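You operate a simulated robot arm through the tools that you are given. There is no shell and no other tool. Be economical: measure what you need, move in short steps, check, and stop when the job is done.

The job below is to be done with a simulated two-armed robot. You get a single attempt, and the scene is never put back.

## Task
Take the cap off the green tube and lay it down on the top of the packing table.

It is judged by the outcome, as a careful person would: the job done as asked, and still so three seconds after it is handed in. It fails if anything else is knocked over, pushed out of place, dropped, spilled or broken. A push-on lid holds only when it is set on centred and level and pressed home; a screw cap is set on level and turned clockwise until tight.

## Robot
Two 7-joint arms with two-finger parallel grippers on one trunk, on a base that drives. Base frame: it is fixed to the floor where the robot stands at the start and does not move with it; the origin is under the middle of the robot, x ahead of it, y to its left, z up; the surface under the hand at the start is at about z = 0.82. Lengths are in m, angles in degrees, forces in N, time in s.
The left shoulder is at the start at [0.071, 0.156, 1.03], the right one opposite. Places, roughly: green tube (6x6x20 cm) [0.5, 0.1, 0.9]. Payload 3.91 kg a hand.
The tool frame of a hand sits at the grasp point between the pads (the TCP): z along the fingers, y along the line on which they close. The tips reach 0.03 m beyond it. The gripper opens to 0.11 m. The fingers are 0.02 m wide and 0.01 m thick; the gripper's body (0.048 by 0.112 m) begins 0.055 m behind the TCP.
Orientation is that of the tool frame in the base frame, as a unit quaternion [x, y, z, w]. With the fingers straight down and closing along the base's y, the tool's x points along the base's -x, its y along +y and its z along -z.

## Interface
- The arms move only by the tool play_rows. It takes "left_steps", "right_steps" or both (then of equal length, played together; a hand with none holds still); each is a list of rows, each an object of numbers (a shift or turn left out is 0, a gripper value left out holds the last): "hand": the closure in counts, from 0 (fully open) to 255 (shut); "dx", "dy", "dz": the shift along the base's x, y, z in m; "ax", "ay", "az": the turn, a rotation vector about the base's x, y, z in degrees. In form: [{"hand": .., "dx": .., "dy": .., "dz": .., "ax": .., "ay": .., "az": ..}, ...]. A call has 1 to 12 rows; each row shifts and turns the commanded pose from where the row before left it. Each row takes 0.2 s and may step no farther than 0.05 m and 8.6 degrees from the row before; otherwise, or with a gripper value out of range, the whole call is refused. A pose out of reach is approached as far as the arm can. The call stops where the force on the tool passes 40 N (or 10 N more than at its start, if that is more) or the arm is blocked; 0.2 s more then pass. The fingers move at their own pace (about 0.108 m/s each) and stop on an object; they squeeze with about 34 N. The grip force told is the motor's: it shows also when the fingers shut on nothing. Time passes only in rows, and 0.2 s behind the last, so rows that do not move let the fingers close. The reply holds the time, the measured pose of the TCP, the force on the tool along the base axes, the opening and the grip force, in the units named above and with some noise, with the torque about the TCP (base axes, N m) and any sound that the robot's microphone picked up, and new pictures: "views" is both (left out), scene, wrist or none (wrist: the cameras of the hands that moved).
- Cameras (640 x 400 px; columns grow to the right, rows downward): "scene" is now at [0.1302, -0.0248, 1.2768]; the picture's right is [-0.18, -0.98, 0.00], its down [-0.42, 0.08, -0.91] and it looks along [0.89, -0.16, -0.42] (base axes); focal length 256 px, centre (320, 200). "left" rides on the left gripper at [0.072, -0.017, -0.103] in its tool frame; the picture's right is [0.23, 0.97, 0.00], its down [-0.76, 0.18, -0.62] and it looks along [-0.61, 0.14, 0.78] (tool axes); focal length 222 px, centre (320, 200). "right" rides on the right gripper at [0.072, 0.017, -0.103] in its tool frame; the picture's right is [-0.23, 0.97, 0.00], its down [-0.76, -0.18, -0.62] and it looks along [-0.61, -0.14, 0.78] (tool axes); focal length 222 px, centre (320, 200). There is no depth. A picture from a camera that has moved, and an enlarged one, comes with that camera's place and axes in the base frame and with its lens. The place of the scene camera against the robot may be out by one fixed shift of up to 0.018 m in any direction.
- lift_body(by): slides the trunk up (or, below 0, down) by that many m; the arms and the scene camera ride with it, the base frame stays. It gives what a move gives, with no picture.
- steer(legs): drives the robot by 1 to 6 legs, each [ahead, left, turn to the left] in m, m and degrees, along the robot's own axes; the way and the turn of a leg run together, so that a leg with both is an arc; at most 1.5 m and 180 degrees a leg. The arms and the cameras ride along, it lands a little off, and it stops where it bumps. It gives what a move gives, and a new picture of the scene camera.
- head_to(pan, tilt): turns the head with the scene camera to pan (to the left, within 86 degrees either way) and tilt (down, from -29 to 69), counted from straight ahead of the robot. It gives what a move gives, and a new picture of the scene camera.
- zoom(camera, box): a new picture of the part [left, top, right, bottom] of that camera's present view, enlarged. It takes no simulated time.
- close_job(): hands the job in; it is judged then, once.

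Go step by step. Nothing tells you exact positions but the pictures and the camera data: compare them with the known pose of the tool, close in by small moves and look again before you grip or let go. The budget is 120 turns and 260 pictures, counting those below and the enlarged ones. Unless the task says otherwise, let go and move clear before handing in, and close with one line.

The tools are called after ">>>" as name(argument=value, ...) on one line, values as JSON. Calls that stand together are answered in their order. play_rows: Moves the arms, as the interface text tells. Its arguments: {"type":"object","properties":{"left_steps":{"type":"array","items":{"type":"object","properties":{"hand":{"type":"number"},"dx":{"type":"number"},"dy":{"type":"number"},"dz":{"type":"number"},"ax":{"type":"number"},"ay":{"type":"number"},"az":{"type":"number"}}}},"right_steps":{"type":"array","items":{"type":"object","properties":{"hand":{"type":"number"},"dx":{"type":"number"},"dy":{"type":"number"},"dz":{"type":"number"},"ax":{"type":"number"},"ay":{"type":"number"},"az":{"type":"number"}}}},"views":{"type":"string","enum":["both","scene","wrist","none"]}},"required":[]} The other tools are called the same way: lift_body (by) slides the trunk up or down; steer (legs) drives the base; head_to (pan, tilt) turns the head that bears the scene camera; zoom (camera, box) takes an enlarged picture of a part of a camera's view; close_job () hands the job in.

At the start:

```text
clock: 0.0
left_ee_pos: [0.6086, 0.1997, 1.1882]
left_tcp_rot: [0.0, 1.0, 0.0, 0.0]
left_wrist_force: [-0.4, 0.2, 1.0]
left_wrist_torque: [-0.03, 0.01, 0.02]
left_opening: 0.1098
left_grasp_force: 0.1
right_ee_pos: [0.6688, -0.3412, 1.217]
right_tcp_rot: [-0.001, 1.0, 0.0, 0.0]
right_wrist_force: [0.0, 0.2, 0.2]
right_wrist_torque: [-0.01, -0.02, -0.03]
right_opening: 0.11
right_grasp_force: 0.0
trunk travel left (down, up): [-0.475, 0.465]
robot x, y, heading: [-0.001, -0.0009, 0.1]
head pan, tilt: [-10.2, 25.1]
```

scene: 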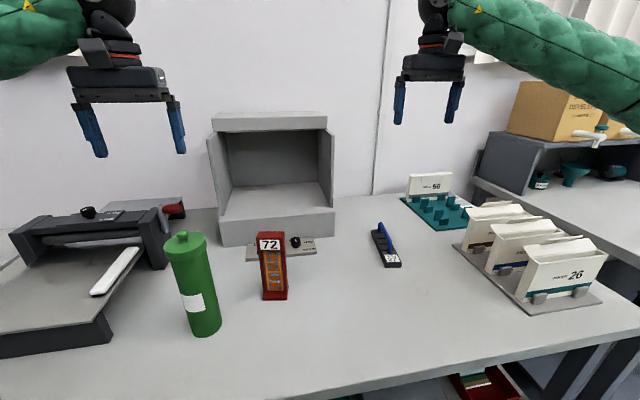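
right: 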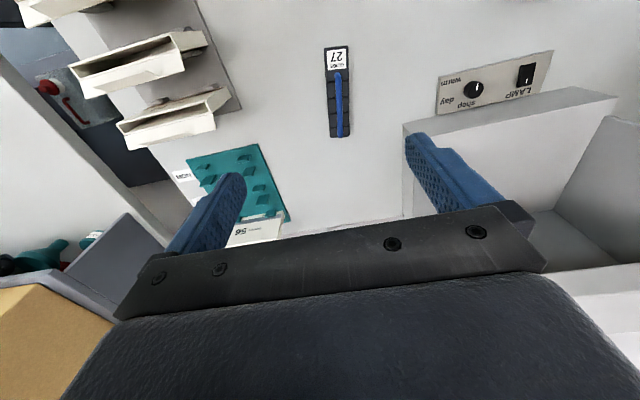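
left: 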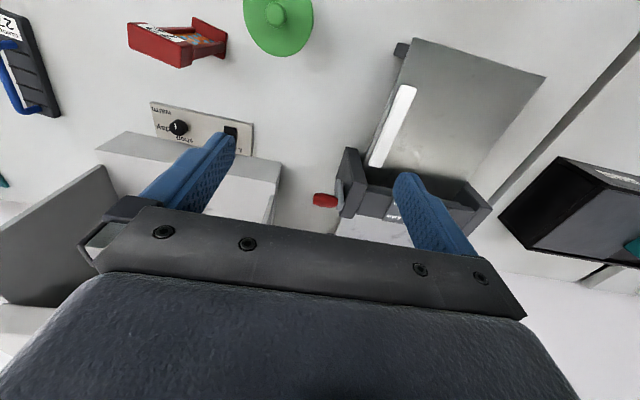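

The green tube stands at left-centre with a cap that has a small knob on top. I'll zoom in to see the kind of cap.

>>> zoom(camera="scene", box=[140, 215, 260, 345])

>>> zoom(camera="left", box=[220, 0, 340, 75])

```text
3.08 times, centred on (200, 280) of scene
camera zoom: at [0.1302, -0.0248, 1.2768], right [-0.18, -0.98, 0.0], down [-0.42, 0.08, -0.91], along [0.89, -0.16, -0.42], focal length 787 px, centre (689, -46)
```

zoom: 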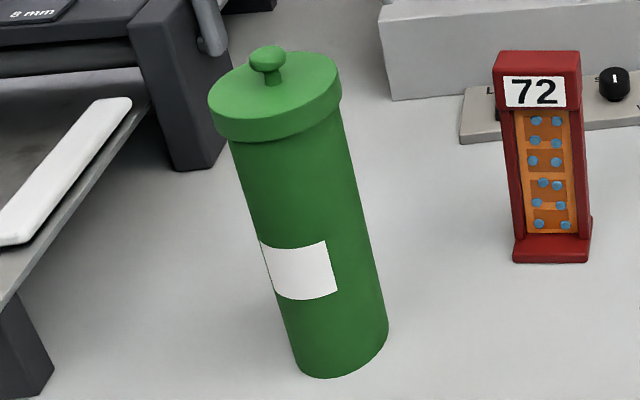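

```text
5.33 times, centred on (280, 38) of left
camera zoom: at [0.5347, 0.1844, 1.2912], right [-0.23, 0.97, 0.0], down [0.76, 0.18, 0.62], along [0.61, 0.14, -0.78], focal length 1185 px, centre (533, 1067)
```

zoom: 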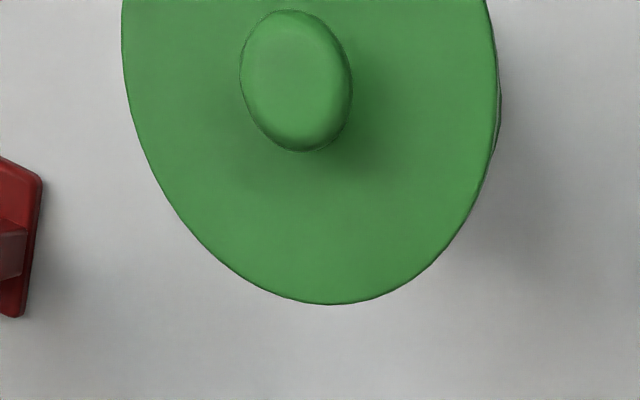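

The cap is an overhanging lid with a small mushroom knob; I place the knob at about (0.54, 0.143, 1.03). I'll bring the open left hand above it and look again.

>>> play_rows(left_steps=[{"hand": 0, "dx": -0.034, "dy": -0.028}, {"dx": -0.034, "dy": -0.028}, {"dz": -0.03}, {}], views="both")

>>> head_to(pan=14, tilt=30)

```text
clock: 1.0
left_ee_pos: [0.5385, 0.1423, 1.1598]
left_tcp_rot: [0.0, 1.0, 0.0, 0.001]
left_wrist_force: [-0.6, -0.5, 0.4]
left_wrist_torque: [0.01, 0.02, -0.01]
left_opening: 0.11
left_grasp_force: 0.1
right_ee_pos: [0.6684, -0.3417, 1.2133]
right_tcp_rot: [0.0, 1.0, 0.001, 0.0]
right_wrist_force: [-0.6, -0.6, 0.5]
right_wrist_torque: [-0.01, 0.0, -0.01]
right_opening: 0.11
right_grasp_force: 0.0
trunk travel left (down, up): [-0.475, 0.465]
robot x, y, heading: [0.0009, 0.0024, 0.1]
head pan, tilt: [-10.2, 25.1]
camera scene: at [0.1294, -0.0257, 1.2769], right [-0.18, -0.98, 0.0], down [-0.42, 0.08, -0.91], along [0.89, -0.16, -0.42], focal length 256 px, centre (320, 200)
camera left: at [0.4646, 0.1257, 1.2638], right [-0.23, 0.97, 0.0], down [0.76, 0.18, 0.62], along [0.61, 0.14, -0.78], focal length 222 px, centre (320, 200)
```

scene: 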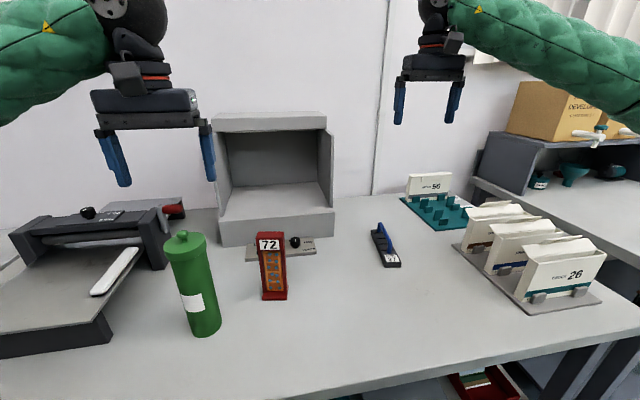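
left: 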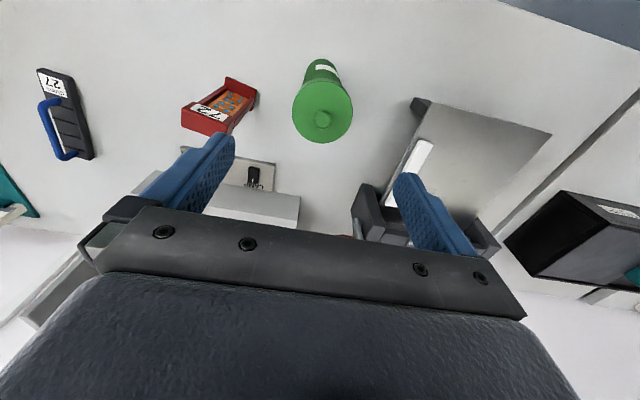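

```text
clock: 1.9
left_ee_pos: [0.5387, 0.1437, 1.1599]
left_tcp_rot: [0.0, 1.0, 0.001, -0.001]
left_wrist_force: [0.1, -0.1, 0.1]
left_wrist_torque: [0.01, -0.01, -0.03]
left_opening: 0.1103
left_grasp_force: 0.0
right_ee_pos: [0.6673, -0.3403, 1.2152]
right_tcp_rot: [-0.001, 1.0, 0.0, 0.0]
right_wrist_force: [0.3, -0.2, 0.1]
right_wrist_torque: [-0.03, -0.01, 0.02]
right_opening: 0.1103
right_grasp_force: 0.0
trunk travel left (down, up): [-0.475, 0.465]
robot x, y, heading: [-0.0, -0.0007, -0.0]
head pan, tilt: [14.0, 30.0]
camera scene: at [0.1272, 0.0132, 1.269], right [0.24, -0.97, 0.0], down [-0.49, -0.12, -0.87], along [0.84, 0.21, -0.5], focal length 256 px, centre (320, 200)
```

scene: 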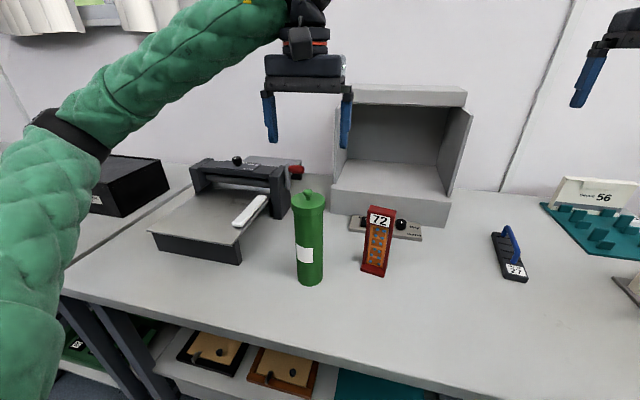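

The lid centre is at about (0.54, 0.145), with its top near z 1.015. I'll descend astride the rim with the fingers open.

>>> play_rows(left_steps=[{"dz": -0.045, "dx": 0.001, "dy": 0.001}, {"dz": -0.045}, {"dz": -0.03}, {"dz": -0.015}, {}], views="both")

>>> zoom(camera="scene", box=[230, 150, 390, 300])

```text
clock: 3.1
left_ee_pos: [0.5406, 0.1458, 1.0226]
left_tcp_rot: [0.001, 1.0, 0.0, 0.001]
left_wrist_force: [-0.4, 0.1, 0.1]
left_wrist_torque: [0.0, -0.02, 0.0]
left_opening: 0.1098
left_grasp_force: 0.0
right_ee_pos: [0.6694, -0.3419, 1.2145]
right_tcp_rot: [-0.001, 1.0, 0.0, 0.0]
right_wrist_force: [0.0, 0.0, -0.7]
right_wrist_torque: [0.06, 0.01, 0.05]
right_opening: 0.1096
right_grasp_force: 0.0
trunk travel left (down, up): [-0.475, 0.465]
robot x, y, heading: [0.0013, 0.0046, 0.1]
head pan, tilt: [14.0, 30.0]
camera scene: at [0.1273, 0.0133, 1.269], right [0.24, -0.97, 0.0], down [-0.49, -0.12, -0.87], along [0.84, 0.21, -0.5], focal length 256 px, centre (320, 200)
camera left: at [0.4665, 0.1298, 1.126], right [-0.23, 0.97, 0.0], down [0.76, 0.18, 0.62], along [0.61, 0.14, -0.78], focal length 222 px, centre (320, 200)
```

scene: 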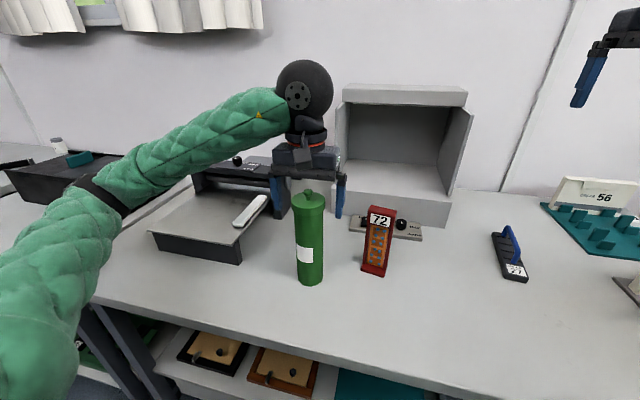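
left: 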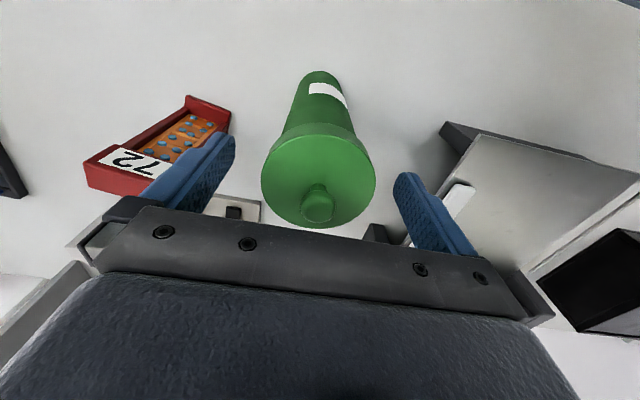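

```text
2.67 times, centred on (310, 225) of scene
camera zoom: at [0.1273, 0.0133, 1.269], right [0.24, -0.97, 0.0], down [-0.49, -0.12, -0.87], along [0.84, 0.21, -0.5], focal length 682 px, centre (347, 133)
```

zoom: 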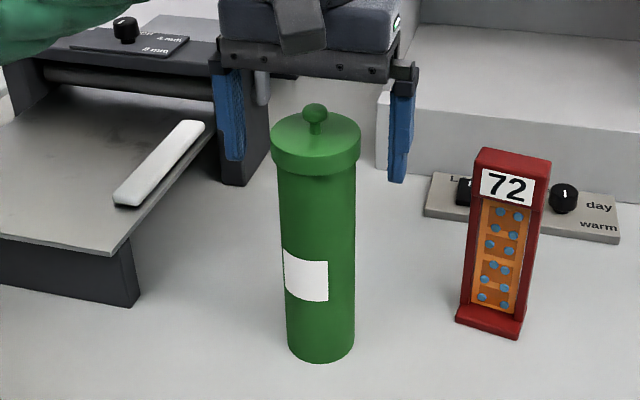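

The lid sits between the fingers, rim about z 1.00–1.02, tips at 0.993. I'll lower a few mm, then close on the rim and watch the forces.

>>> play_rows(left_steps=[{"dz": -0.004, "dx": 0.002}, {"hand": 90}, {"hand": 130}, {"hand": 255}, {}, {}], views="both")

>>> zoom(camera="scene", box=[230, 150, 390, 300])

```text
clock: 4.5
left_ee_pos: [0.5428, 0.1469, 1.0195]
left_tcp_rot: [0.0, 1.0, 0.0, 0.0]
left_wrist_force: [0.5, -0.7, 0.7]
left_wrist_torque: [-0.01, 0.01, 0.02]
left_opening: 0.0639
left_grasp_force: 33.8
right_ee_pos: [0.6683, -0.3401, 1.2151]
right_tcp_rot: [0.0, 1.0, 0.0, 0.0]
right_wrist_force: [-0.4, 0.3, 1.1]
right_wrist_torque: [0.01, -0.01, 0.02]
right_opening: 0.1101
right_grasp_force: 0.1
trunk travel left (down, up): [-0.475, 0.465]
robot x, y, heading: [0.0005, 0.0012, 0.1]
head pan, tilt: [14.0, 30.0]
camera scene: at [0.1273, 0.0134, 1.269], right [0.24, -0.97, 0.0], down [-0.49, -0.12, -0.87], along [0.84, 0.21, -0.5], focal length 256 px, centre (320, 200)
camera left: at [0.4689, 0.1297, 1.1224], right [-0.23, 0.97, 0.0], down [0.76, 0.18, 0.62], along [0.61, 0.14, -0.78], focal length 222 px, centre (320, 200)
```

scene: 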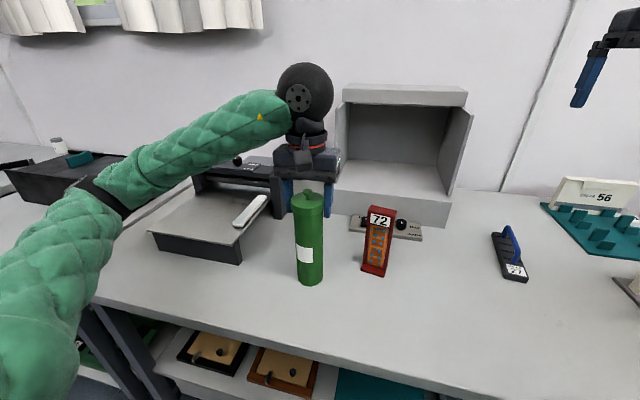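
left: 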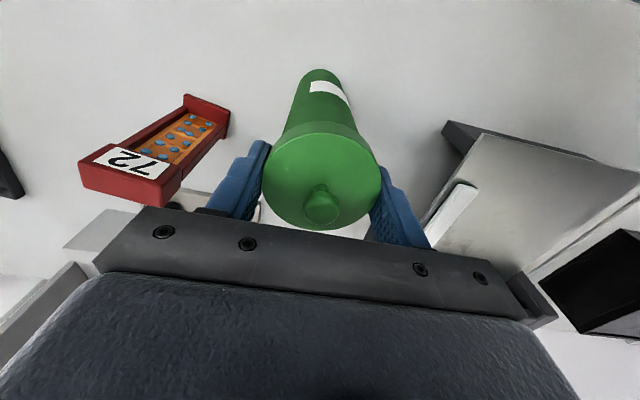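

```text
2.67 times, centred on (310, 225) of scene
camera zoom: at [0.1273, 0.0134, 1.269], right [0.24, -0.97, 0.0], down [-0.49, -0.12, -0.87], along [0.84, 0.21, -0.5], focal length 682 px, centre (347, 133)
```

zoom: 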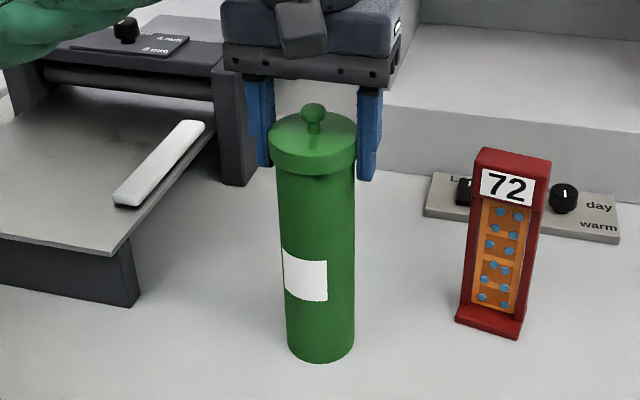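

The rim is gripped at 64 mm opening. I'll lift 6 mm slowly and check whether the tube comes along.

>>> play_rows(left_steps=[{"dz": 0.002}, {"dz": 0.002}, {"dz": 0.002}, {}], views="none")

>>> zoom(camera="scene", box=[230, 150, 390, 300])

```text
clock: 5.5
left_ee_pos: [0.5433, 0.1454, 1.023]
left_tcp_rot: [0.0, 1.0, -0.001, -0.001]
left_wrist_force: [0.5, 0.3, -1.3]
left_wrist_torque: [0.0, 0.0, -0.01]
left_opening: 0.0638
left_grasp_force: 34.2
right_ee_pos: [0.6703, -0.3408, 1.2159]
right_tcp_rot: [0.0, 1.0, 0.0, -0.001]
right_wrist_force: [0.2, 0.4, -0.1]
right_wrist_torque: [0.01, 0.01, 0.0]
right_opening: 0.1098
right_grasp_force: 0.1
trunk travel left (down, up): [-0.475, 0.465]
robot x, y, heading: [0.0018, 0.0006, -0.2]
head pan, tilt: [14.0, 30.0]
```

```text
2.67 times, centred on (310, 225) of scene
camera zoom: at [0.1274, 0.0135, 1.269], right [0.24, -0.97, 0.0], down [-0.49, -0.12, -0.87], along [0.84, 0.21, -0.5], focal length 682 px, centre (347, 133)
```

zoom: 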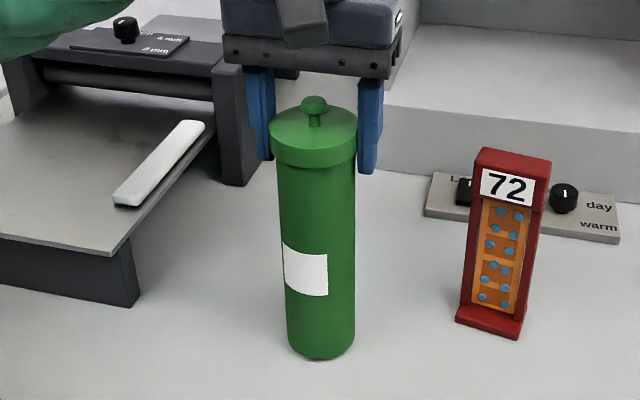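

The tube rises with the lid, so the lid is held (about 2 N of tube weight) and the body must be held with the other hand. I'll set it back down, release, raise the hand, and then back the base up so the right arm has room to hold the body.

>>> play_rows(left_steps=[{"dz": -0.002}, {"dz": -0.002}, {"dz": -0.002}, {}], views="none")

>>> zoom(camera="scene", box=[230, 150, 390, 300])

```text
clock: 6.5
left_ee_pos: [0.5424, 0.1457, 1.018]
left_tcp_rot: [0.0, 1.0, -0.001, 0.0]
left_wrist_force: [0.2, 0.7, -1.7]
left_wrist_torque: [0.01, 0.01, -0.01]
left_opening: 0.0642
left_grasp_force: 34.2
right_ee_pos: [0.6688, -0.3426, 1.2152]
right_tcp_rot: [0.0, 1.0, 0.001, 0.0]
right_wrist_force: [1.2, 0.2, 0.2]
right_wrist_torque: [-0.02, -0.02, -0.01]
right_opening: 0.1102
right_grasp_force: 0.0
trunk travel left (down, up): [-0.475, 0.465]
robot x, y, heading: [0.0005, -0.0001, -0.0]
head pan, tilt: [14.0, 30.0]
```

```text
2.67 times, centred on (310, 225) of scene
camera zoom: at [0.1274, 0.0134, 1.269], right [0.24, -0.97, 0.0], down [-0.49, -0.12, -0.87], along [0.84, 0.21, -0.5], focal length 682 px, centre (347, 133)
```

zoom: 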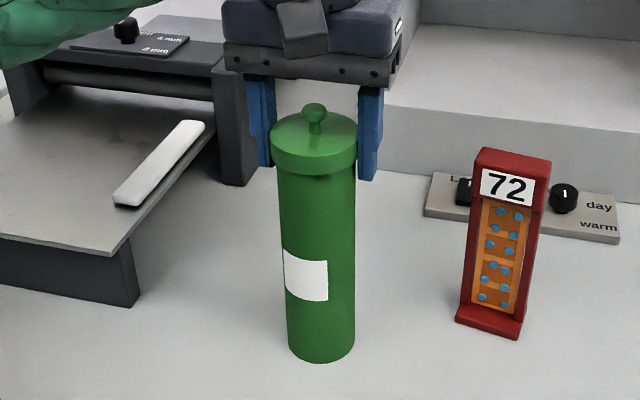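

The tube is about back on the table. I'll ease down another 1.5 mm, then open and rise straight up.

>>> play_rows(left_steps=[{"dz": -0.001}, {"dz": -0.0005}, {}, {"hand": 0}, {}, {}], views="none")

>>> play_rows(left_steps=[{"dz": 0.03}, {"dz": 0.045}, {"dz": 0.045}, {"dz": 0.03}, {}], views="scene")

>>> steer(legs=[[-0.2, 0, 0]])

```text
clock: 7.9
left_ee_pos: [0.5418, 0.1454, 1.0173]
left_tcp_rot: [0.0, 1.0, 0.0, 0.0]
left_wrist_force: [0.7, -0.2, 0.0]
left_wrist_torque: [-0.04, -0.01, -0.01]
left_opening: 0.1101
left_grasp_force: 0.0
right_ee_pos: [0.6686, -0.3402, 1.215]
right_tcp_rot: [0.0, 1.0, 0.0, 0.0]
right_wrist_force: [-0.3, -0.7, -0.6]
right_wrist_torque: [0.01, 0.01, 0.02]
right_opening: 0.1098
right_grasp_force: 0.0
trunk travel left (down, up): [-0.475, 0.465]
robot x, y, heading: [0.0015, 0.0013, 0.4]
head pan, tilt: [14.0, 30.0]
```

```text
clock: 9.1
left_ee_pos: [0.5422, 0.1461, 1.1666]
left_tcp_rot: [0.0, 1.0, -0.001, -0.001]
left_wrist_force: [-0.3, 0.1, -0.7]
left_wrist_torque: [0.0, 0.0, 0.01]
left_opening: 0.1101
left_grasp_force: 0.1
right_ee_pos: [0.6697, -0.3415, 1.2145]
right_tcp_rot: [0.0, 1.0, 0.0, -0.002]
right_wrist_force: [0.6, 0.4, -0.1]
right_wrist_torque: [-0.01, 0.02, 0.0]
right_opening: 0.11
right_grasp_force: 0.1
trunk travel left (down, up): [-0.475, 0.465]
robot x, y, heading: [0.0004, -0.0004, -0.3]
head pan, tilt: [14.0, 30.0]
camera scene: at [0.1277, 0.0136, 1.2689], right [0.24, -0.97, 0.0], down [-0.49, -0.12, -0.87], along [0.84, 0.21, -0.5], focal length 256 px, centre (320, 200)
```

scene: 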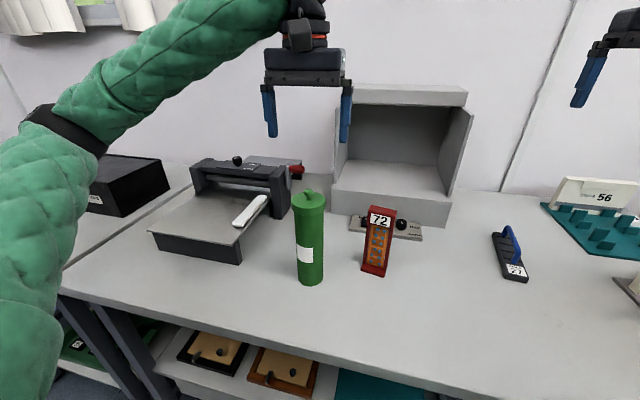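

```text
clock: 10.7
left_ee_pos: [0.3446, 0.1439, 1.1689]
left_tcp_rot: [-0.002, 1.0, 0.0, 0.0]
left_wrist_force: [-0.2, 0.1, -0.1]
left_wrist_torque: [0.0, -0.06, 0.01]
left_opening: 0.1099
left_grasp_force: 0.1
right_ee_pos: [0.4707, -0.3409, 1.2159]
right_tcp_rot: [0.001, 1.0, 0.0, 0.001]
right_wrist_force: [-0.5, 0.4, -0.2]
right_wrist_torque: [0.03, -0.04, 0.02]
right_opening: 0.1102
right_grasp_force: 0.1
trunk travel left (down, up): [-0.475, 0.465]
robot x, y, heading: [-0.1947, 0.0001, 0.2]
head pan, tilt: [14.0, 30.0]
camera scene: at [-0.0704, 0.0134, 1.2692], right [0.24, -0.97, 0.0], down [-0.48, -0.12, -0.87], along [0.84, 0.21, -0.5], focal length 256 px, centre (320, 200)
```

scene: 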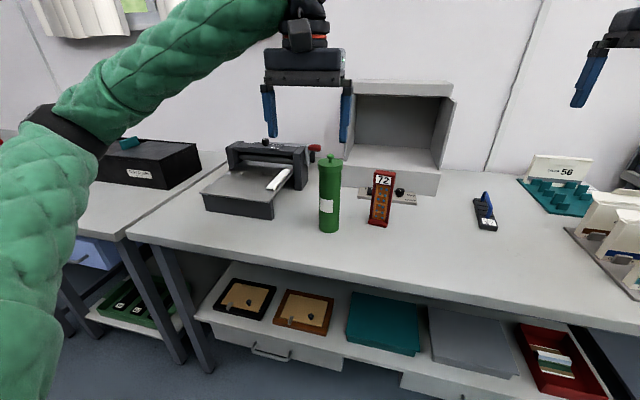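

The tube is undisturbed. I'll bring the left hand back above it and turn the right hand to point forward-left, tilted 30° down.

>>> play_rows(left_steps=[{"dx": 0.049}, {"dx": 0.049}, {"dx": 0.049}, {"dx": 0.05}, {}, {}, {}, {}, {}, {}, {}, {}], right_steps=[{"az": 7.5}, {"az": 7.5}, {"az": 7.5}, {"az": 7.5}, {"ax": 3.75, "ay": -6.495}, {"ax": 3.75, "ay": -6.495}, {"ax": 3.75, "ay": -6.495}, {"ax": 3.75, "ay": -6.495}, {"ax": 3.75, "ay": -6.495}, {"ax": 3.75, "ay": -6.495}, {"ax": 3.75, "ay": -6.495}, {"ax": 3.75, "ay": -6.495}], views="both")

```text
clock: 13.3
left_ee_pos: [0.5444, 0.1428, 1.1677]
left_tcp_rot: [0.0, 1.0, 0.0, 0.0]
left_wrist_force: [0.3, -0.4, 0.7]
left_wrist_torque: [0.0, -0.02, 0.02]
left_opening: 0.11
left_grasp_force: 0.1
right_ee_pos: [0.4738, -0.3408, 1.2149]
right_tcp_rot: [-0.224, 0.836, 0.13, 0.484]
right_wrist_force: [0.1, 0.3, 0.4]
right_wrist_torque: [-0.03, 0.01, 0.01]
right_opening: 0.1103
right_grasp_force: 0.1
trunk travel left (down, up): [-0.475, 0.465]
robot x, y, heading: [-0.1947, 0.0009, 0.1]
head pan, tilt: [14.0, 30.0]
camera scene: at [-0.0692, 0.0129, 1.2691], right [0.24, -0.97, 0.0], down [-0.49, -0.12, -0.87], along [0.84, 0.21, -0.5], focal length 256 px, centre (320, 200)
camera right: at [0.3565, -0.3891, 1.2031], right [-0.39, 0.9, 0.2], down [-0.05, -0.24, 0.97], along [0.92, 0.37, 0.14], focal length 222 px, centre (320, 200)
camera left: at [0.4704, 0.127, 1.271], right [-0.23, 0.97, 0.0], down [0.76, 0.18, 0.62], along [0.61, 0.14, -0.78], focal length 222 px, centre (320, 200)
```

scene: 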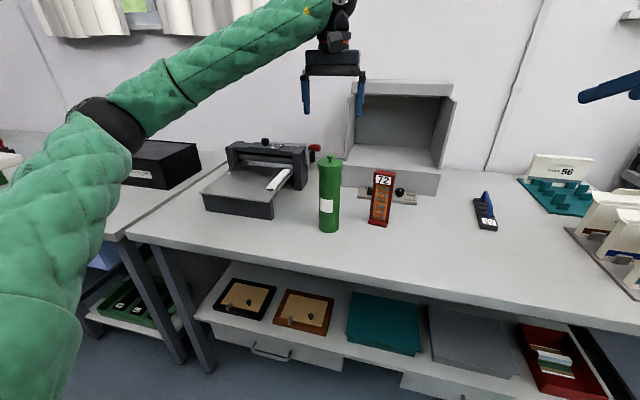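
right: 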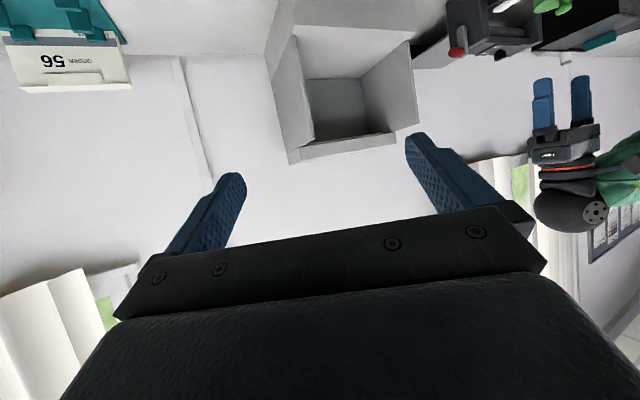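
left: 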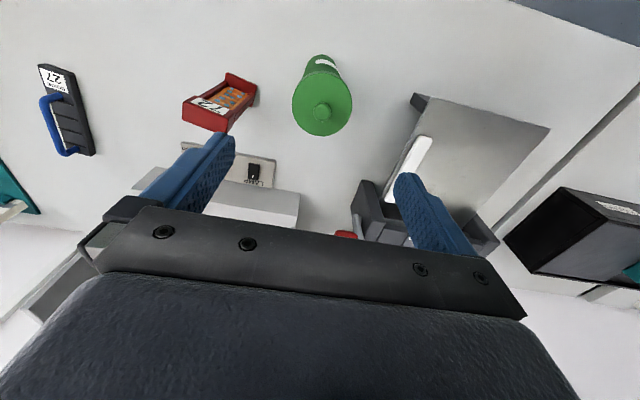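

Orientation reached. Now I'll move the right hand to a standoff about 16 cm short of the tube at mid height.

>>> play_rows(right_steps=[{"dx": -0.0074, "dy": 0.04, "dz": -0.0285}, {"dx": -0.0074, "dy": 0.04, "dz": -0.0285}, {"dx": -0.0074, "dy": 0.04, "dz": -0.0285}, {"dx": -0.0074, "dy": 0.04, "dz": -0.0285}, {"dx": -0.0074, "dy": 0.04, "dz": -0.0285}, {"dx": -0.0074, "dy": 0.04, "dz": -0.0285}, {"dx": -0.0074, "dy": 0.04, "dz": -0.0285}, {"dx": -0.0074, "dy": 0.04, "dz": -0.0285}, {"dx": -0.0074, "dy": 0.04, "dz": -0.0285}, {"dx": -0.0074, "dy": 0.04, "dz": -0.0285}, {}], views="both")

```text
clock: 15.7
left_ee_pos: [0.5445, 0.1431, 1.1676]
left_tcp_rot: [-0.001, 1.0, 0.0, 0.0]
left_wrist_force: [-0.7, 0.1, -0.4]
left_wrist_torque: [0.06, -0.01, 0.01]
left_opening: 0.1097
left_grasp_force: 0.0
right_ee_pos: [0.396, 0.0597, 0.9312]
right_tcp_rot: [-0.225, 0.836, 0.13, 0.483]
right_wrist_force: [-0.4, -0.4, 0.5]
right_wrist_torque: [-0.03, 0.0, -0.02]
right_opening: 0.11
right_grasp_force: 0.0
trunk travel left (down, up): [-0.475, 0.465]
robot x, y, heading: [-0.1949, 0.0015, 0.0]
head pan, tilt: [14.0, 30.0]
camera scene: at [-0.0693, 0.0129, 1.2691], right [0.24, -0.97, 0.0], down [-0.49, -0.12, -0.87], along [0.84, 0.21, -0.5], focal length 256 px, centre (320, 200)
camera right: at [0.2805, 0.0123, 0.9195], right [-0.39, 0.9, 0.2], down [-0.05, -0.23, 0.97], along [0.92, 0.37, 0.14], focal length 222 px, centre (320, 200)
```

scene: 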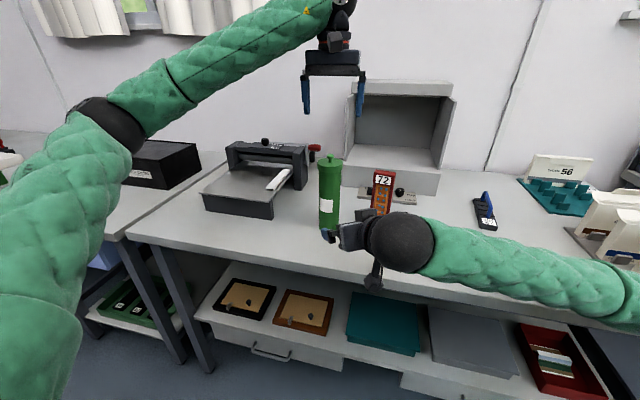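
right: 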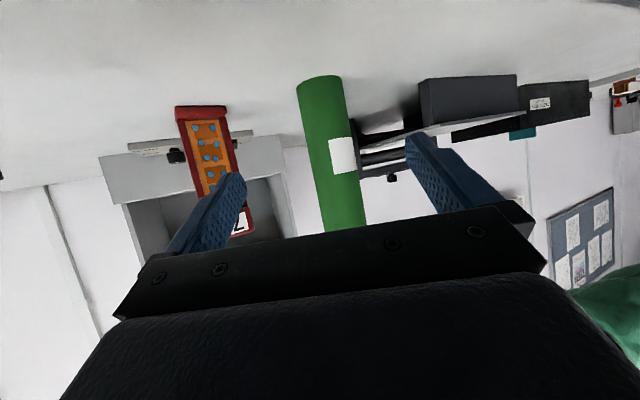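

The tube is centred in the right hand's approach line (offset ~1 mm), 17 cm ahead. I'll lower 2 cm and advance with the fingers open.

>>> play_rows(right_steps=[{"dz": -0.02}, {"dx": 0.035, "dy": 0.0202}, {"dx": 0.035, "dy": 0.0202}, {"dx": 0.035, "dy": 0.0202}, {"dx": 0.019, "dy": 0.011}, {}], views="both")

```text
clock: 17.1
left_ee_pos: [0.5433, 0.1438, 1.1662]
left_tcp_rot: [-0.001, 1.0, -0.001, 0.0]
left_wrist_force: [-0.2, -0.9, -0.5]
left_wrist_torque: [0.05, -0.03, 0.0]
left_opening: 0.1098
left_grasp_force: 0.1
right_ee_pos: [0.5228, 0.1323, 0.9106]
right_tcp_rot: [-0.224, 0.837, 0.128, 0.482]
right_wrist_force: [0.0, -0.5, 0.5]
right_wrist_torque: [-0.02, -0.01, -0.02]
right_opening: 0.1099
right_grasp_force: 0.0
trunk travel left (down, up): [-0.475, 0.465]
robot x, y, heading: [-0.1971, -0.0005, -0.1]
head pan, tilt: [14.0, 30.0]
camera scene: at [-0.0689, 0.0136, 1.269], right [0.24, -0.97, 0.0], down [-0.49, -0.12, -0.87], along [0.84, 0.21, -0.5], focal length 256 px, centre (320, 200)
camera right: at [0.4064, 0.0847, 0.8987], right [-0.39, 0.9, 0.2], down [-0.05, -0.23, 0.97], along [0.92, 0.37, 0.13], focal length 222 px, centre (320, 200)
```

scene: 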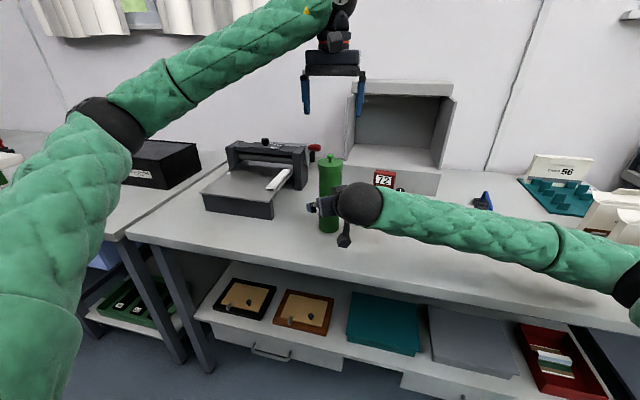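
right: 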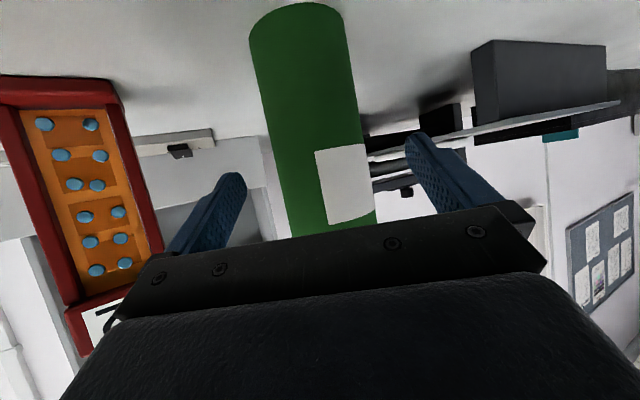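

Clearances look fine. I'll advance the last 2 cm and close the right hand on the body.

>>> play_rows(right_steps=[{"dx": 0.017, "dy": 0.01}, {}, {"hand": 90}, {"hand": 140}, {"hand": 255}, {}, {}], views="both")

```text
clock: 18.7
left_ee_pos: [0.5445, 0.1447, 1.1671]
left_tcp_rot: [-0.001, 1.0, 0.0, 0.001]
left_wrist_force: [-0.2, 0.0, 0.7]
left_wrist_torque: [-0.01, 0.01, -0.02]
left_opening: 0.1102
left_grasp_force: 0.0
right_ee_pos: [0.541, 0.1423, 0.9114]
right_tcp_rot: [-0.225, 0.836, 0.13, 0.483]
right_wrist_force: [1.0, 1.8, 1.4]
right_wrist_torque: [0.03, -0.14, 0.06]
right_opening: 0.0563
right_grasp_force: 34.2
trunk travel left (down, up): [-0.475, 0.465]
robot x, y, heading: [-0.1962, -0.0017, -0.0]
head pan, tilt: [14.0, 30.0]
camera scene: at [-0.0689, 0.0136, 1.269], right [0.24, -0.97, 0.0], down [-0.49, -0.12, -0.87], along [0.84, 0.21, -0.5], focal length 256 px, centre (320, 200)
camera right: at [0.4242, 0.094, 0.8989], right [-0.39, 0.9, 0.2], down [-0.05, -0.23, 0.97], along [0.92, 0.37, 0.14], focal length 222 px, centre (320, 200)
```

scene: 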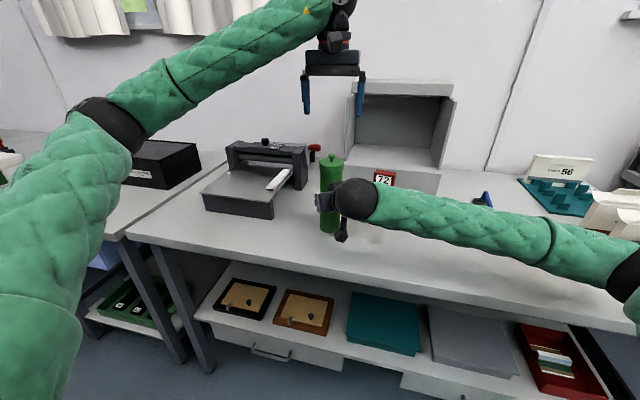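
right: 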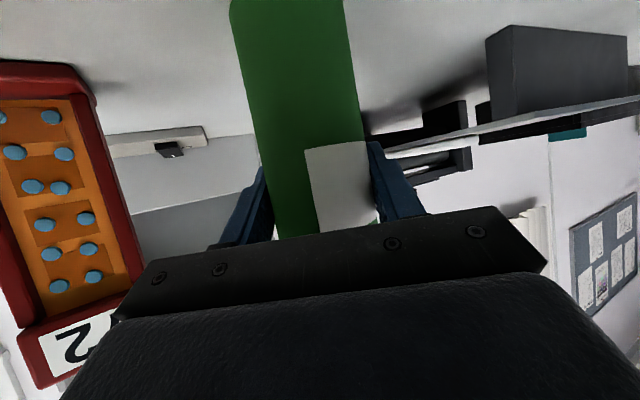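

The body is held (56 mm). Now I'll lower the left hand astride the lid again, checking the view just above before gripping.

>>> play_rows(left_steps=[{"dx": -0.002, "dz": -0.045}, {"dz": -0.045}, {"dz": -0.035}, {"dz": -0.025}, {}], views="both")

>>> zoom(camera="scene", box=[270, 120, 390, 240])

```text
clock: 19.9
left_ee_pos: [0.5417, 0.1448, 1.0171]
left_tcp_rot: [0.0, 1.0, 0.0, 0.0]
left_wrist_force: [-0.7, 0.3, 0.2]
left_wrist_torque: [-0.02, 0.03, 0.0]
left_opening: 0.1101
left_grasp_force: 0.0
right_ee_pos: [0.5413, 0.1424, 0.9114]
right_tcp_rot: [-0.225, 0.837, 0.129, 0.483]
right_wrist_force: [-0.3, -0.9, 1.5]
right_wrist_torque: [-0.11, -0.05, -0.03]
right_opening: 0.0565
right_grasp_force: 34.4
trunk travel left (down, up): [-0.475, 0.465]
robot x, y, heading: [-0.1975, -0.0042, -0.1]
head pan, tilt: [14.0, 30.0]
camera scene: at [-0.069, 0.0135, 1.269], right [0.24, -0.97, 0.0], down [-0.49, -0.12, -0.87], along [0.84, 0.21, -0.5], focal length 256 px, centre (320, 200)
camera left: at [0.4685, 0.1291, 1.1208], right [-0.23, 0.97, 0.0], down [0.76, 0.18, 0.62], along [0.61, 0.14, -0.78], focal length 222 px, centre (320, 200)
```

scene: 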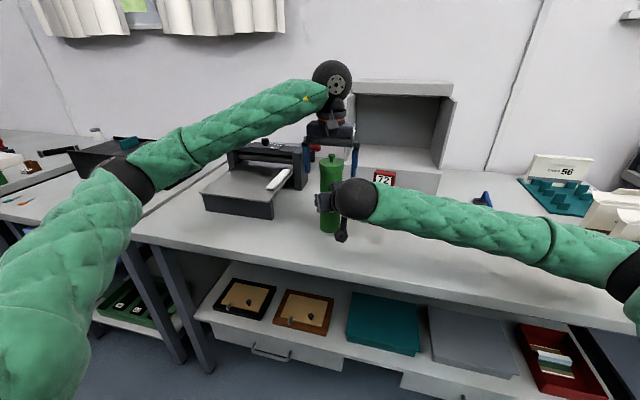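
left: 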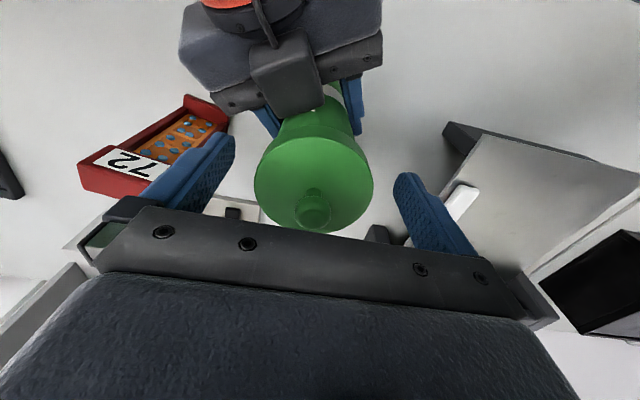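

```text
3.33 times, centred on (330, 180) of scene
camera zoom: at [-0.069, 0.0135, 1.269], right [0.24, -0.97, 0.0], down [-0.49, -0.12, -0.87], along [0.84, 0.21, -0.5], focal length 852 px, centre (287, 267)
```

zoom: 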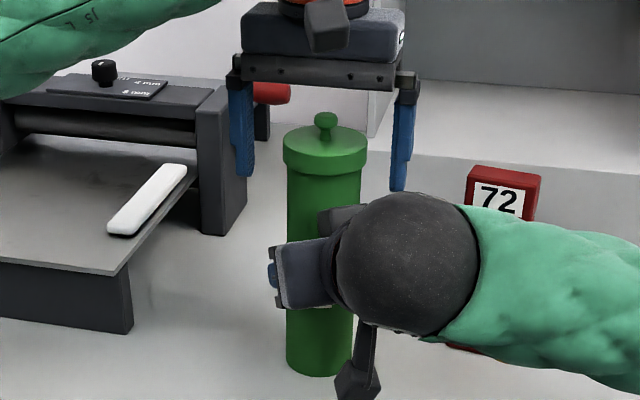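

The lid is between the fingers with clearance. I'll close, then pull up in 2 mm steps.

>>> play_rows(left_steps=[{"dx": 0.002, "dy": -0.002}, {"hand": 90}, {"hand": 130}, {"hand": 255}, {}, {}], views="none")

>>> play_rows(left_steps=[{"dz": 0.001}, {"dz": 0.001}, {"dz": 0.001}, {"dz": 0.001}, {}], views="none")

>>> zoom(camera="scene", box=[270, 120, 390, 240])

```text
clock: 21.3
left_ee_pos: [0.544, 0.1436, 1.0172]
left_tcp_rot: [-0.001, 1.0, 0.0, 0.0]
left_wrist_force: [-0.7, 0.1, 0.8]
left_wrist_torque: [-0.01, 0.01, 0.0]
left_opening: 0.0639
left_grasp_force: 33.2
right_ee_pos: [0.5406, 0.1412, 0.9113]
right_tcp_rot: [-0.224, 0.836, 0.129, 0.484]
right_wrist_force: [-0.5, 0.6, 1.2]
right_wrist_torque: [0.03, 0.06, 0.02]
right_opening: 0.056
right_grasp_force: 34.3
trunk travel left (down, up): [-0.475, 0.465]
robot x, y, heading: [-0.1969, 0.0, 0.3]
head pan, tilt: [14.0, 30.0]
heard: snap
```

```text
clock: 22.5
left_ee_pos: [0.5434, 0.144, 1.0205]
left_tcp_rot: [-0.001, 1.0, 0.0, 0.001]
left_wrist_force: [-0.8, 0.1, 0.9]
left_wrist_torque: [0.01, 0.02, 0.0]
left_opening: 0.064
left_grasp_force: 33.9
right_ee_pos: [0.5404, 0.1415, 0.9105]
right_tcp_rot: [-0.224, 0.836, 0.129, 0.483]
right_wrist_force: [-0.9, 0.7, -1.0]
right_wrist_torque: [-0.01, 0.0, 0.02]
right_opening: 0.0561
right_grasp_force: 34.3
trunk travel left (down, up): [-0.475, 0.465]
robot x, y, heading: [-0.1994, -0.0015, -0.4]
head pan, tilt: [14.0, 30.0]
```

```text
3.33 times, centred on (330, 180) of scene
camera zoom: at [-0.0689, 0.0136, 1.269], right [0.24, -0.97, 0.0], down [-0.49, -0.12, -0.87], along [0.84, 0.21, -0.5], focal length 852 px, centre (287, 267)
```

zoom: 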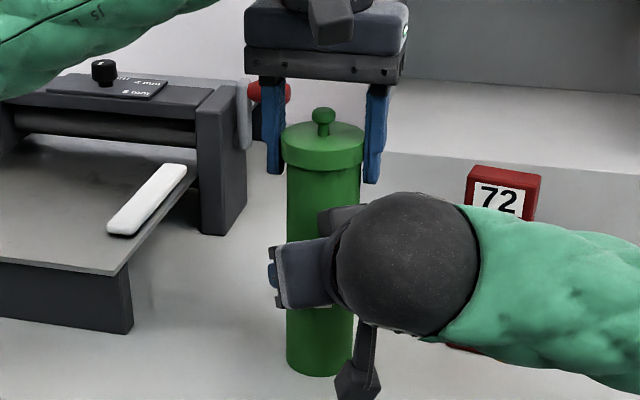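

A snap was heard and the lid now rises without force while the tube stays: it is a push-on lid that let go. I'll lift it straight up clear.

>>> play_rows(left_steps=[{"dz": 0.005}, {"dz": 0.01}, {"dz": 0.015}, {"dz": 0.03}, {"dz": 0.03}, {}], views="both")

>>> zoom(camera="scene", box=[270, 90, 420, 240])

```text
clock: 23.9
left_ee_pos: [0.5438, 0.1428, 1.1119]
left_tcp_rot: [-0.001, 1.0, -0.001, 0.0]
left_wrist_force: [-0.2, 0.2, 0.5]
left_wrist_torque: [-0.01, 0.01, 0.0]
left_opening: 0.064
left_grasp_force: 34.3
right_ee_pos: [0.5409, 0.142, 0.9117]
right_tcp_rot: [-0.223, 0.837, 0.128, 0.483]
right_wrist_force: [0.4, 0.2, 1.0]
right_wrist_torque: [-0.02, -0.11, 0.0]
right_opening: 0.056
right_grasp_force: 34.7
trunk travel left (down, up): [-0.475, 0.465]
robot x, y, heading: [-0.1949, -0.0053, 0.0]
head pan, tilt: [14.0, 30.0]
camera scene: at [-0.0687, 0.0137, 1.2689], right [0.24, -0.97, 0.0], down [-0.49, -0.12, -0.87], along [0.84, 0.21, -0.5], focal length 256 px, centre (320, 200)
camera left: at [0.4706, 0.1265, 1.2161], right [-0.23, 0.97, 0.0], down [0.76, 0.18, 0.62], along [0.61, 0.14, -0.78], focal length 222 px, centre (320, 200)
```

scene: 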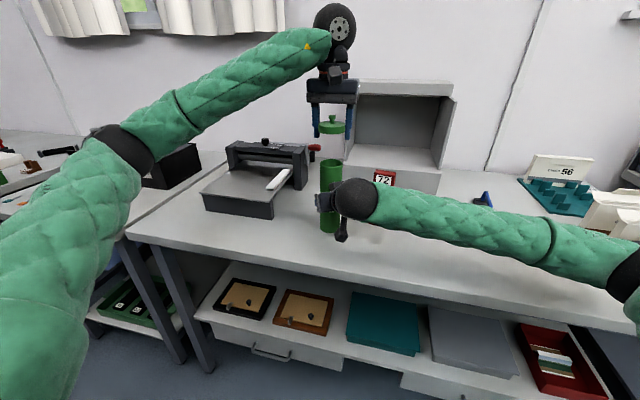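
left: 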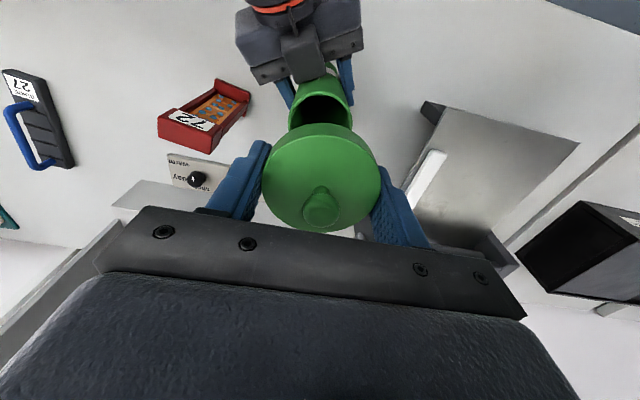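

```text
2.67 times, centred on (345, 165) of scene
camera zoom: at [-0.0687, 0.0137, 1.2689], right [0.24, -0.97, 0.0], down [-0.49, -0.12, -0.87], along [0.84, 0.21, -0.5], focal length 682 px, centre (253, 293)
```

zoom: 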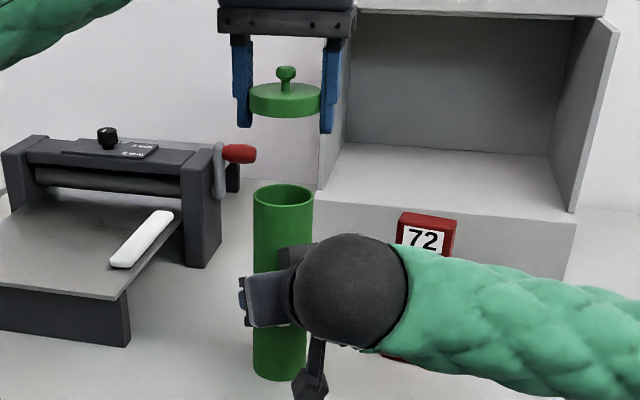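

The cap is off. The tube still stands in the right hand's grip, so I'll release it and withdraw straight back while the left hand holds the cap aloft.

>>> play_rows(right_steps=[{"hand": 120}, {"hand": 60}, {"hand": 0}, {}, {"dx": -0.017, "dy": -0.01}, {"dx": -0.035, "dy": -0.0202}, {"dx": -0.035, "dy": -0.0202}, {"dx": -0.035, "dy": -0.0202}, {"dx": -0.025, "dy": -0.0144}, {}], views="both")

```text
clock: 26.1
left_ee_pos: [0.5456, 0.1429, 1.1119]
left_tcp_rot: [-0.002, 1.0, 0.001, 0.0]
left_wrist_force: [-0.5, -0.4, 0.4]
left_wrist_torque: [0.0, -0.03, 0.0]
left_opening: 0.0641
left_grasp_force: 34.1
right_ee_pos: [0.3929, 0.0558, 0.9106]
right_tcp_rot: [-0.224, 0.836, 0.129, 0.484]
right_wrist_force: [0.0, 0.9, -0.6]
right_wrist_torque: [0.03, 0.0, 0.01]
right_opening: 0.1101
right_grasp_force: 0.1
trunk travel left (down, up): [-0.475, 0.465]
robot x, y, heading: [-0.1973, -0.0008, 0.1]
head pan, tilt: [14.0, 30.0]
camera scene: at [-0.0687, 0.0136, 1.2689], right [0.24, -0.97, 0.0], down [-0.49, -0.12, -0.87], along [0.84, 0.21, -0.5], focal length 256 px, centre (320, 200)
camera right: at [0.2763, 0.0087, 0.8981], right [-0.39, 0.9, 0.2], down [-0.05, -0.23, 0.97], along [0.92, 0.37, 0.13], focal length 222 px, centre (320, 200)
```

scene: 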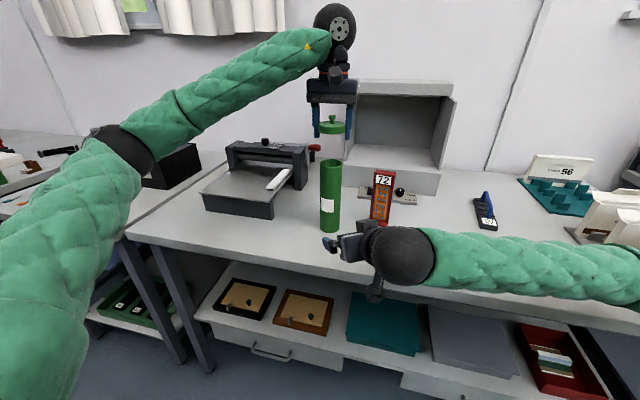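
right: 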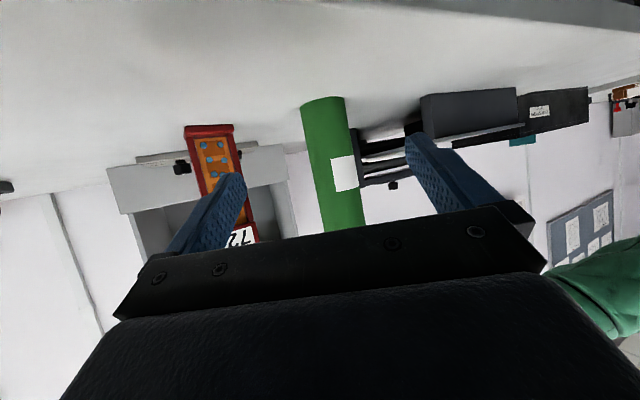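

The tube stands upright and uncapped. I'll withdraw the right hand to its side and carry the cap to the clear table area at about (0.46, 0.27), left of the tube and in front of the cutter.

>>> play_rows(right_steps=[{"dy": -0.04, "dz": 0.025}, {"dy": -0.04, "dz": 0.025}, {"dy": -0.04, "dz": 0.025}, {"dy": -0.04, "dz": 0.025}, {"dy": -0.04, "dz": 0.025}, {"dy": -0.04, "dz": 0.025}, {"dy": -0.04, "dz": 0.025}, {"dy": -0.04, "dz": 0.025}, {}], left_steps=[{}, {}, {}, {"dx": -0.02, "dy": 0.03}, {"dx": -0.02, "dy": 0.03}, {"dx": -0.02, "dy": 0.03}, {"dx": -0.025, "dy": 0.037}, {"dz": -0.03}, {}], views="both")

>>> zoom(camera="scene", box=[180, 110, 380, 260])

```text
clock: 28.1
left_ee_pos: [0.4566, 0.2707, 1.0818]
left_tcp_rot: [-0.001, 1.0, 0.001, 0.001]
left_wrist_force: [0.4, 1.2, -1.2]
left_wrist_torque: [0.03, 0.0, 0.04]
left_opening: 0.064
left_grasp_force: 33.8
right_ee_pos: [0.4005, -0.263, 1.1119]
right_tcp_rot: [-0.226, 0.836, 0.129, 0.483]
right_wrist_force: [-0.2, 0.5, 0.2]
right_wrist_torque: [-0.04, -0.01, 0.01]
right_opening: 0.1102
right_grasp_force: 0.0
right hand out of reach, approached as far as the arm can: row 4
trunk travel left (down, up): [-0.475, 0.465]
robot x, y, heading: [-0.1934, -0.0027, -0.1]
head pan, tilt: [14.0, 30.0]
camera scene: at [-0.0697, 0.014, 1.2691], right [0.24, -0.97, 0.0], down [-0.48, -0.12, -0.87], along [0.84, 0.21, -0.5], focal length 256 px, centre (320, 200)
camera right: at [0.2837, -0.3106, 1.0998], right [-0.39, 0.9, 0.2], down [-0.05, -0.23, 0.97], along [0.92, 0.37, 0.14], focal length 222 px, centre (320, 200)
camera left: at [0.3837, 0.2544, 1.1857], right [-0.23, 0.97, 0.0], down [0.76, 0.18, 0.62], along [0.61, 0.14, -0.78], focal length 222 px, centre (320, 200)
```

scene: 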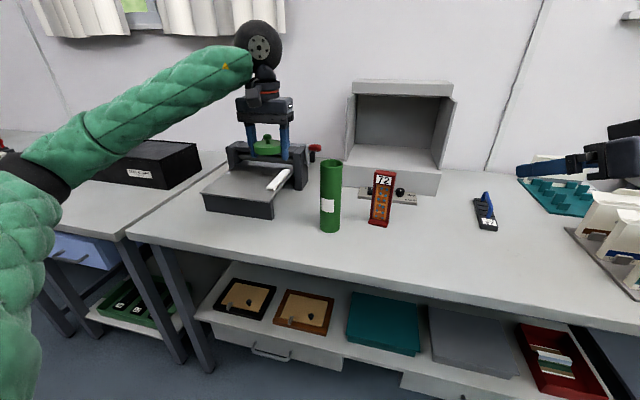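
right: 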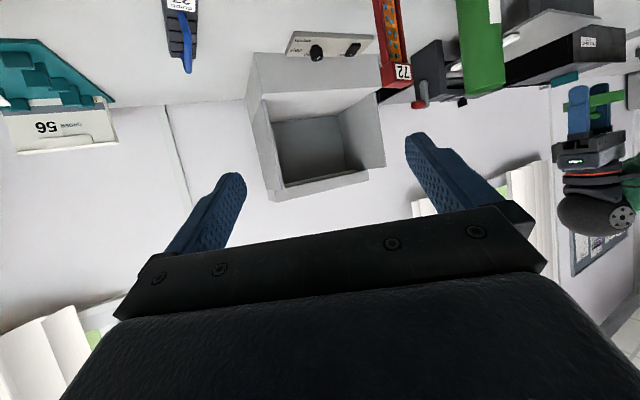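
left: 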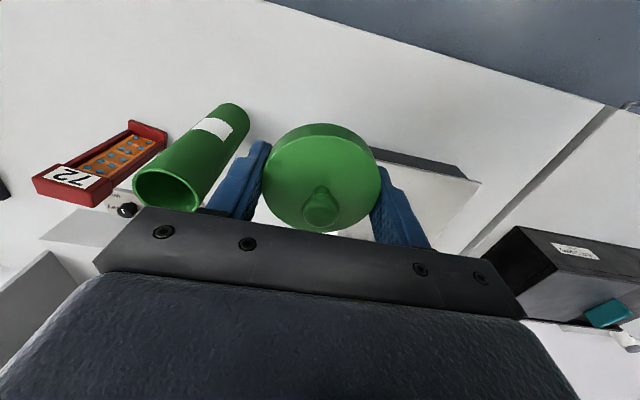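

```text
2.67 times, centred on (280, 185) of scene
camera zoom: at [-0.0697, 0.014, 1.2691], right [0.24, -0.97, 0.0], down [-0.48, -0.12, -0.87], along [0.84, 0.21, -0.5], focal length 682 px, centre (427, 240)
```

zoom: 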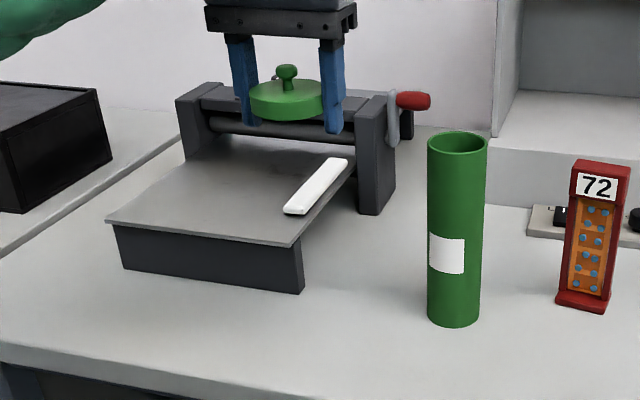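

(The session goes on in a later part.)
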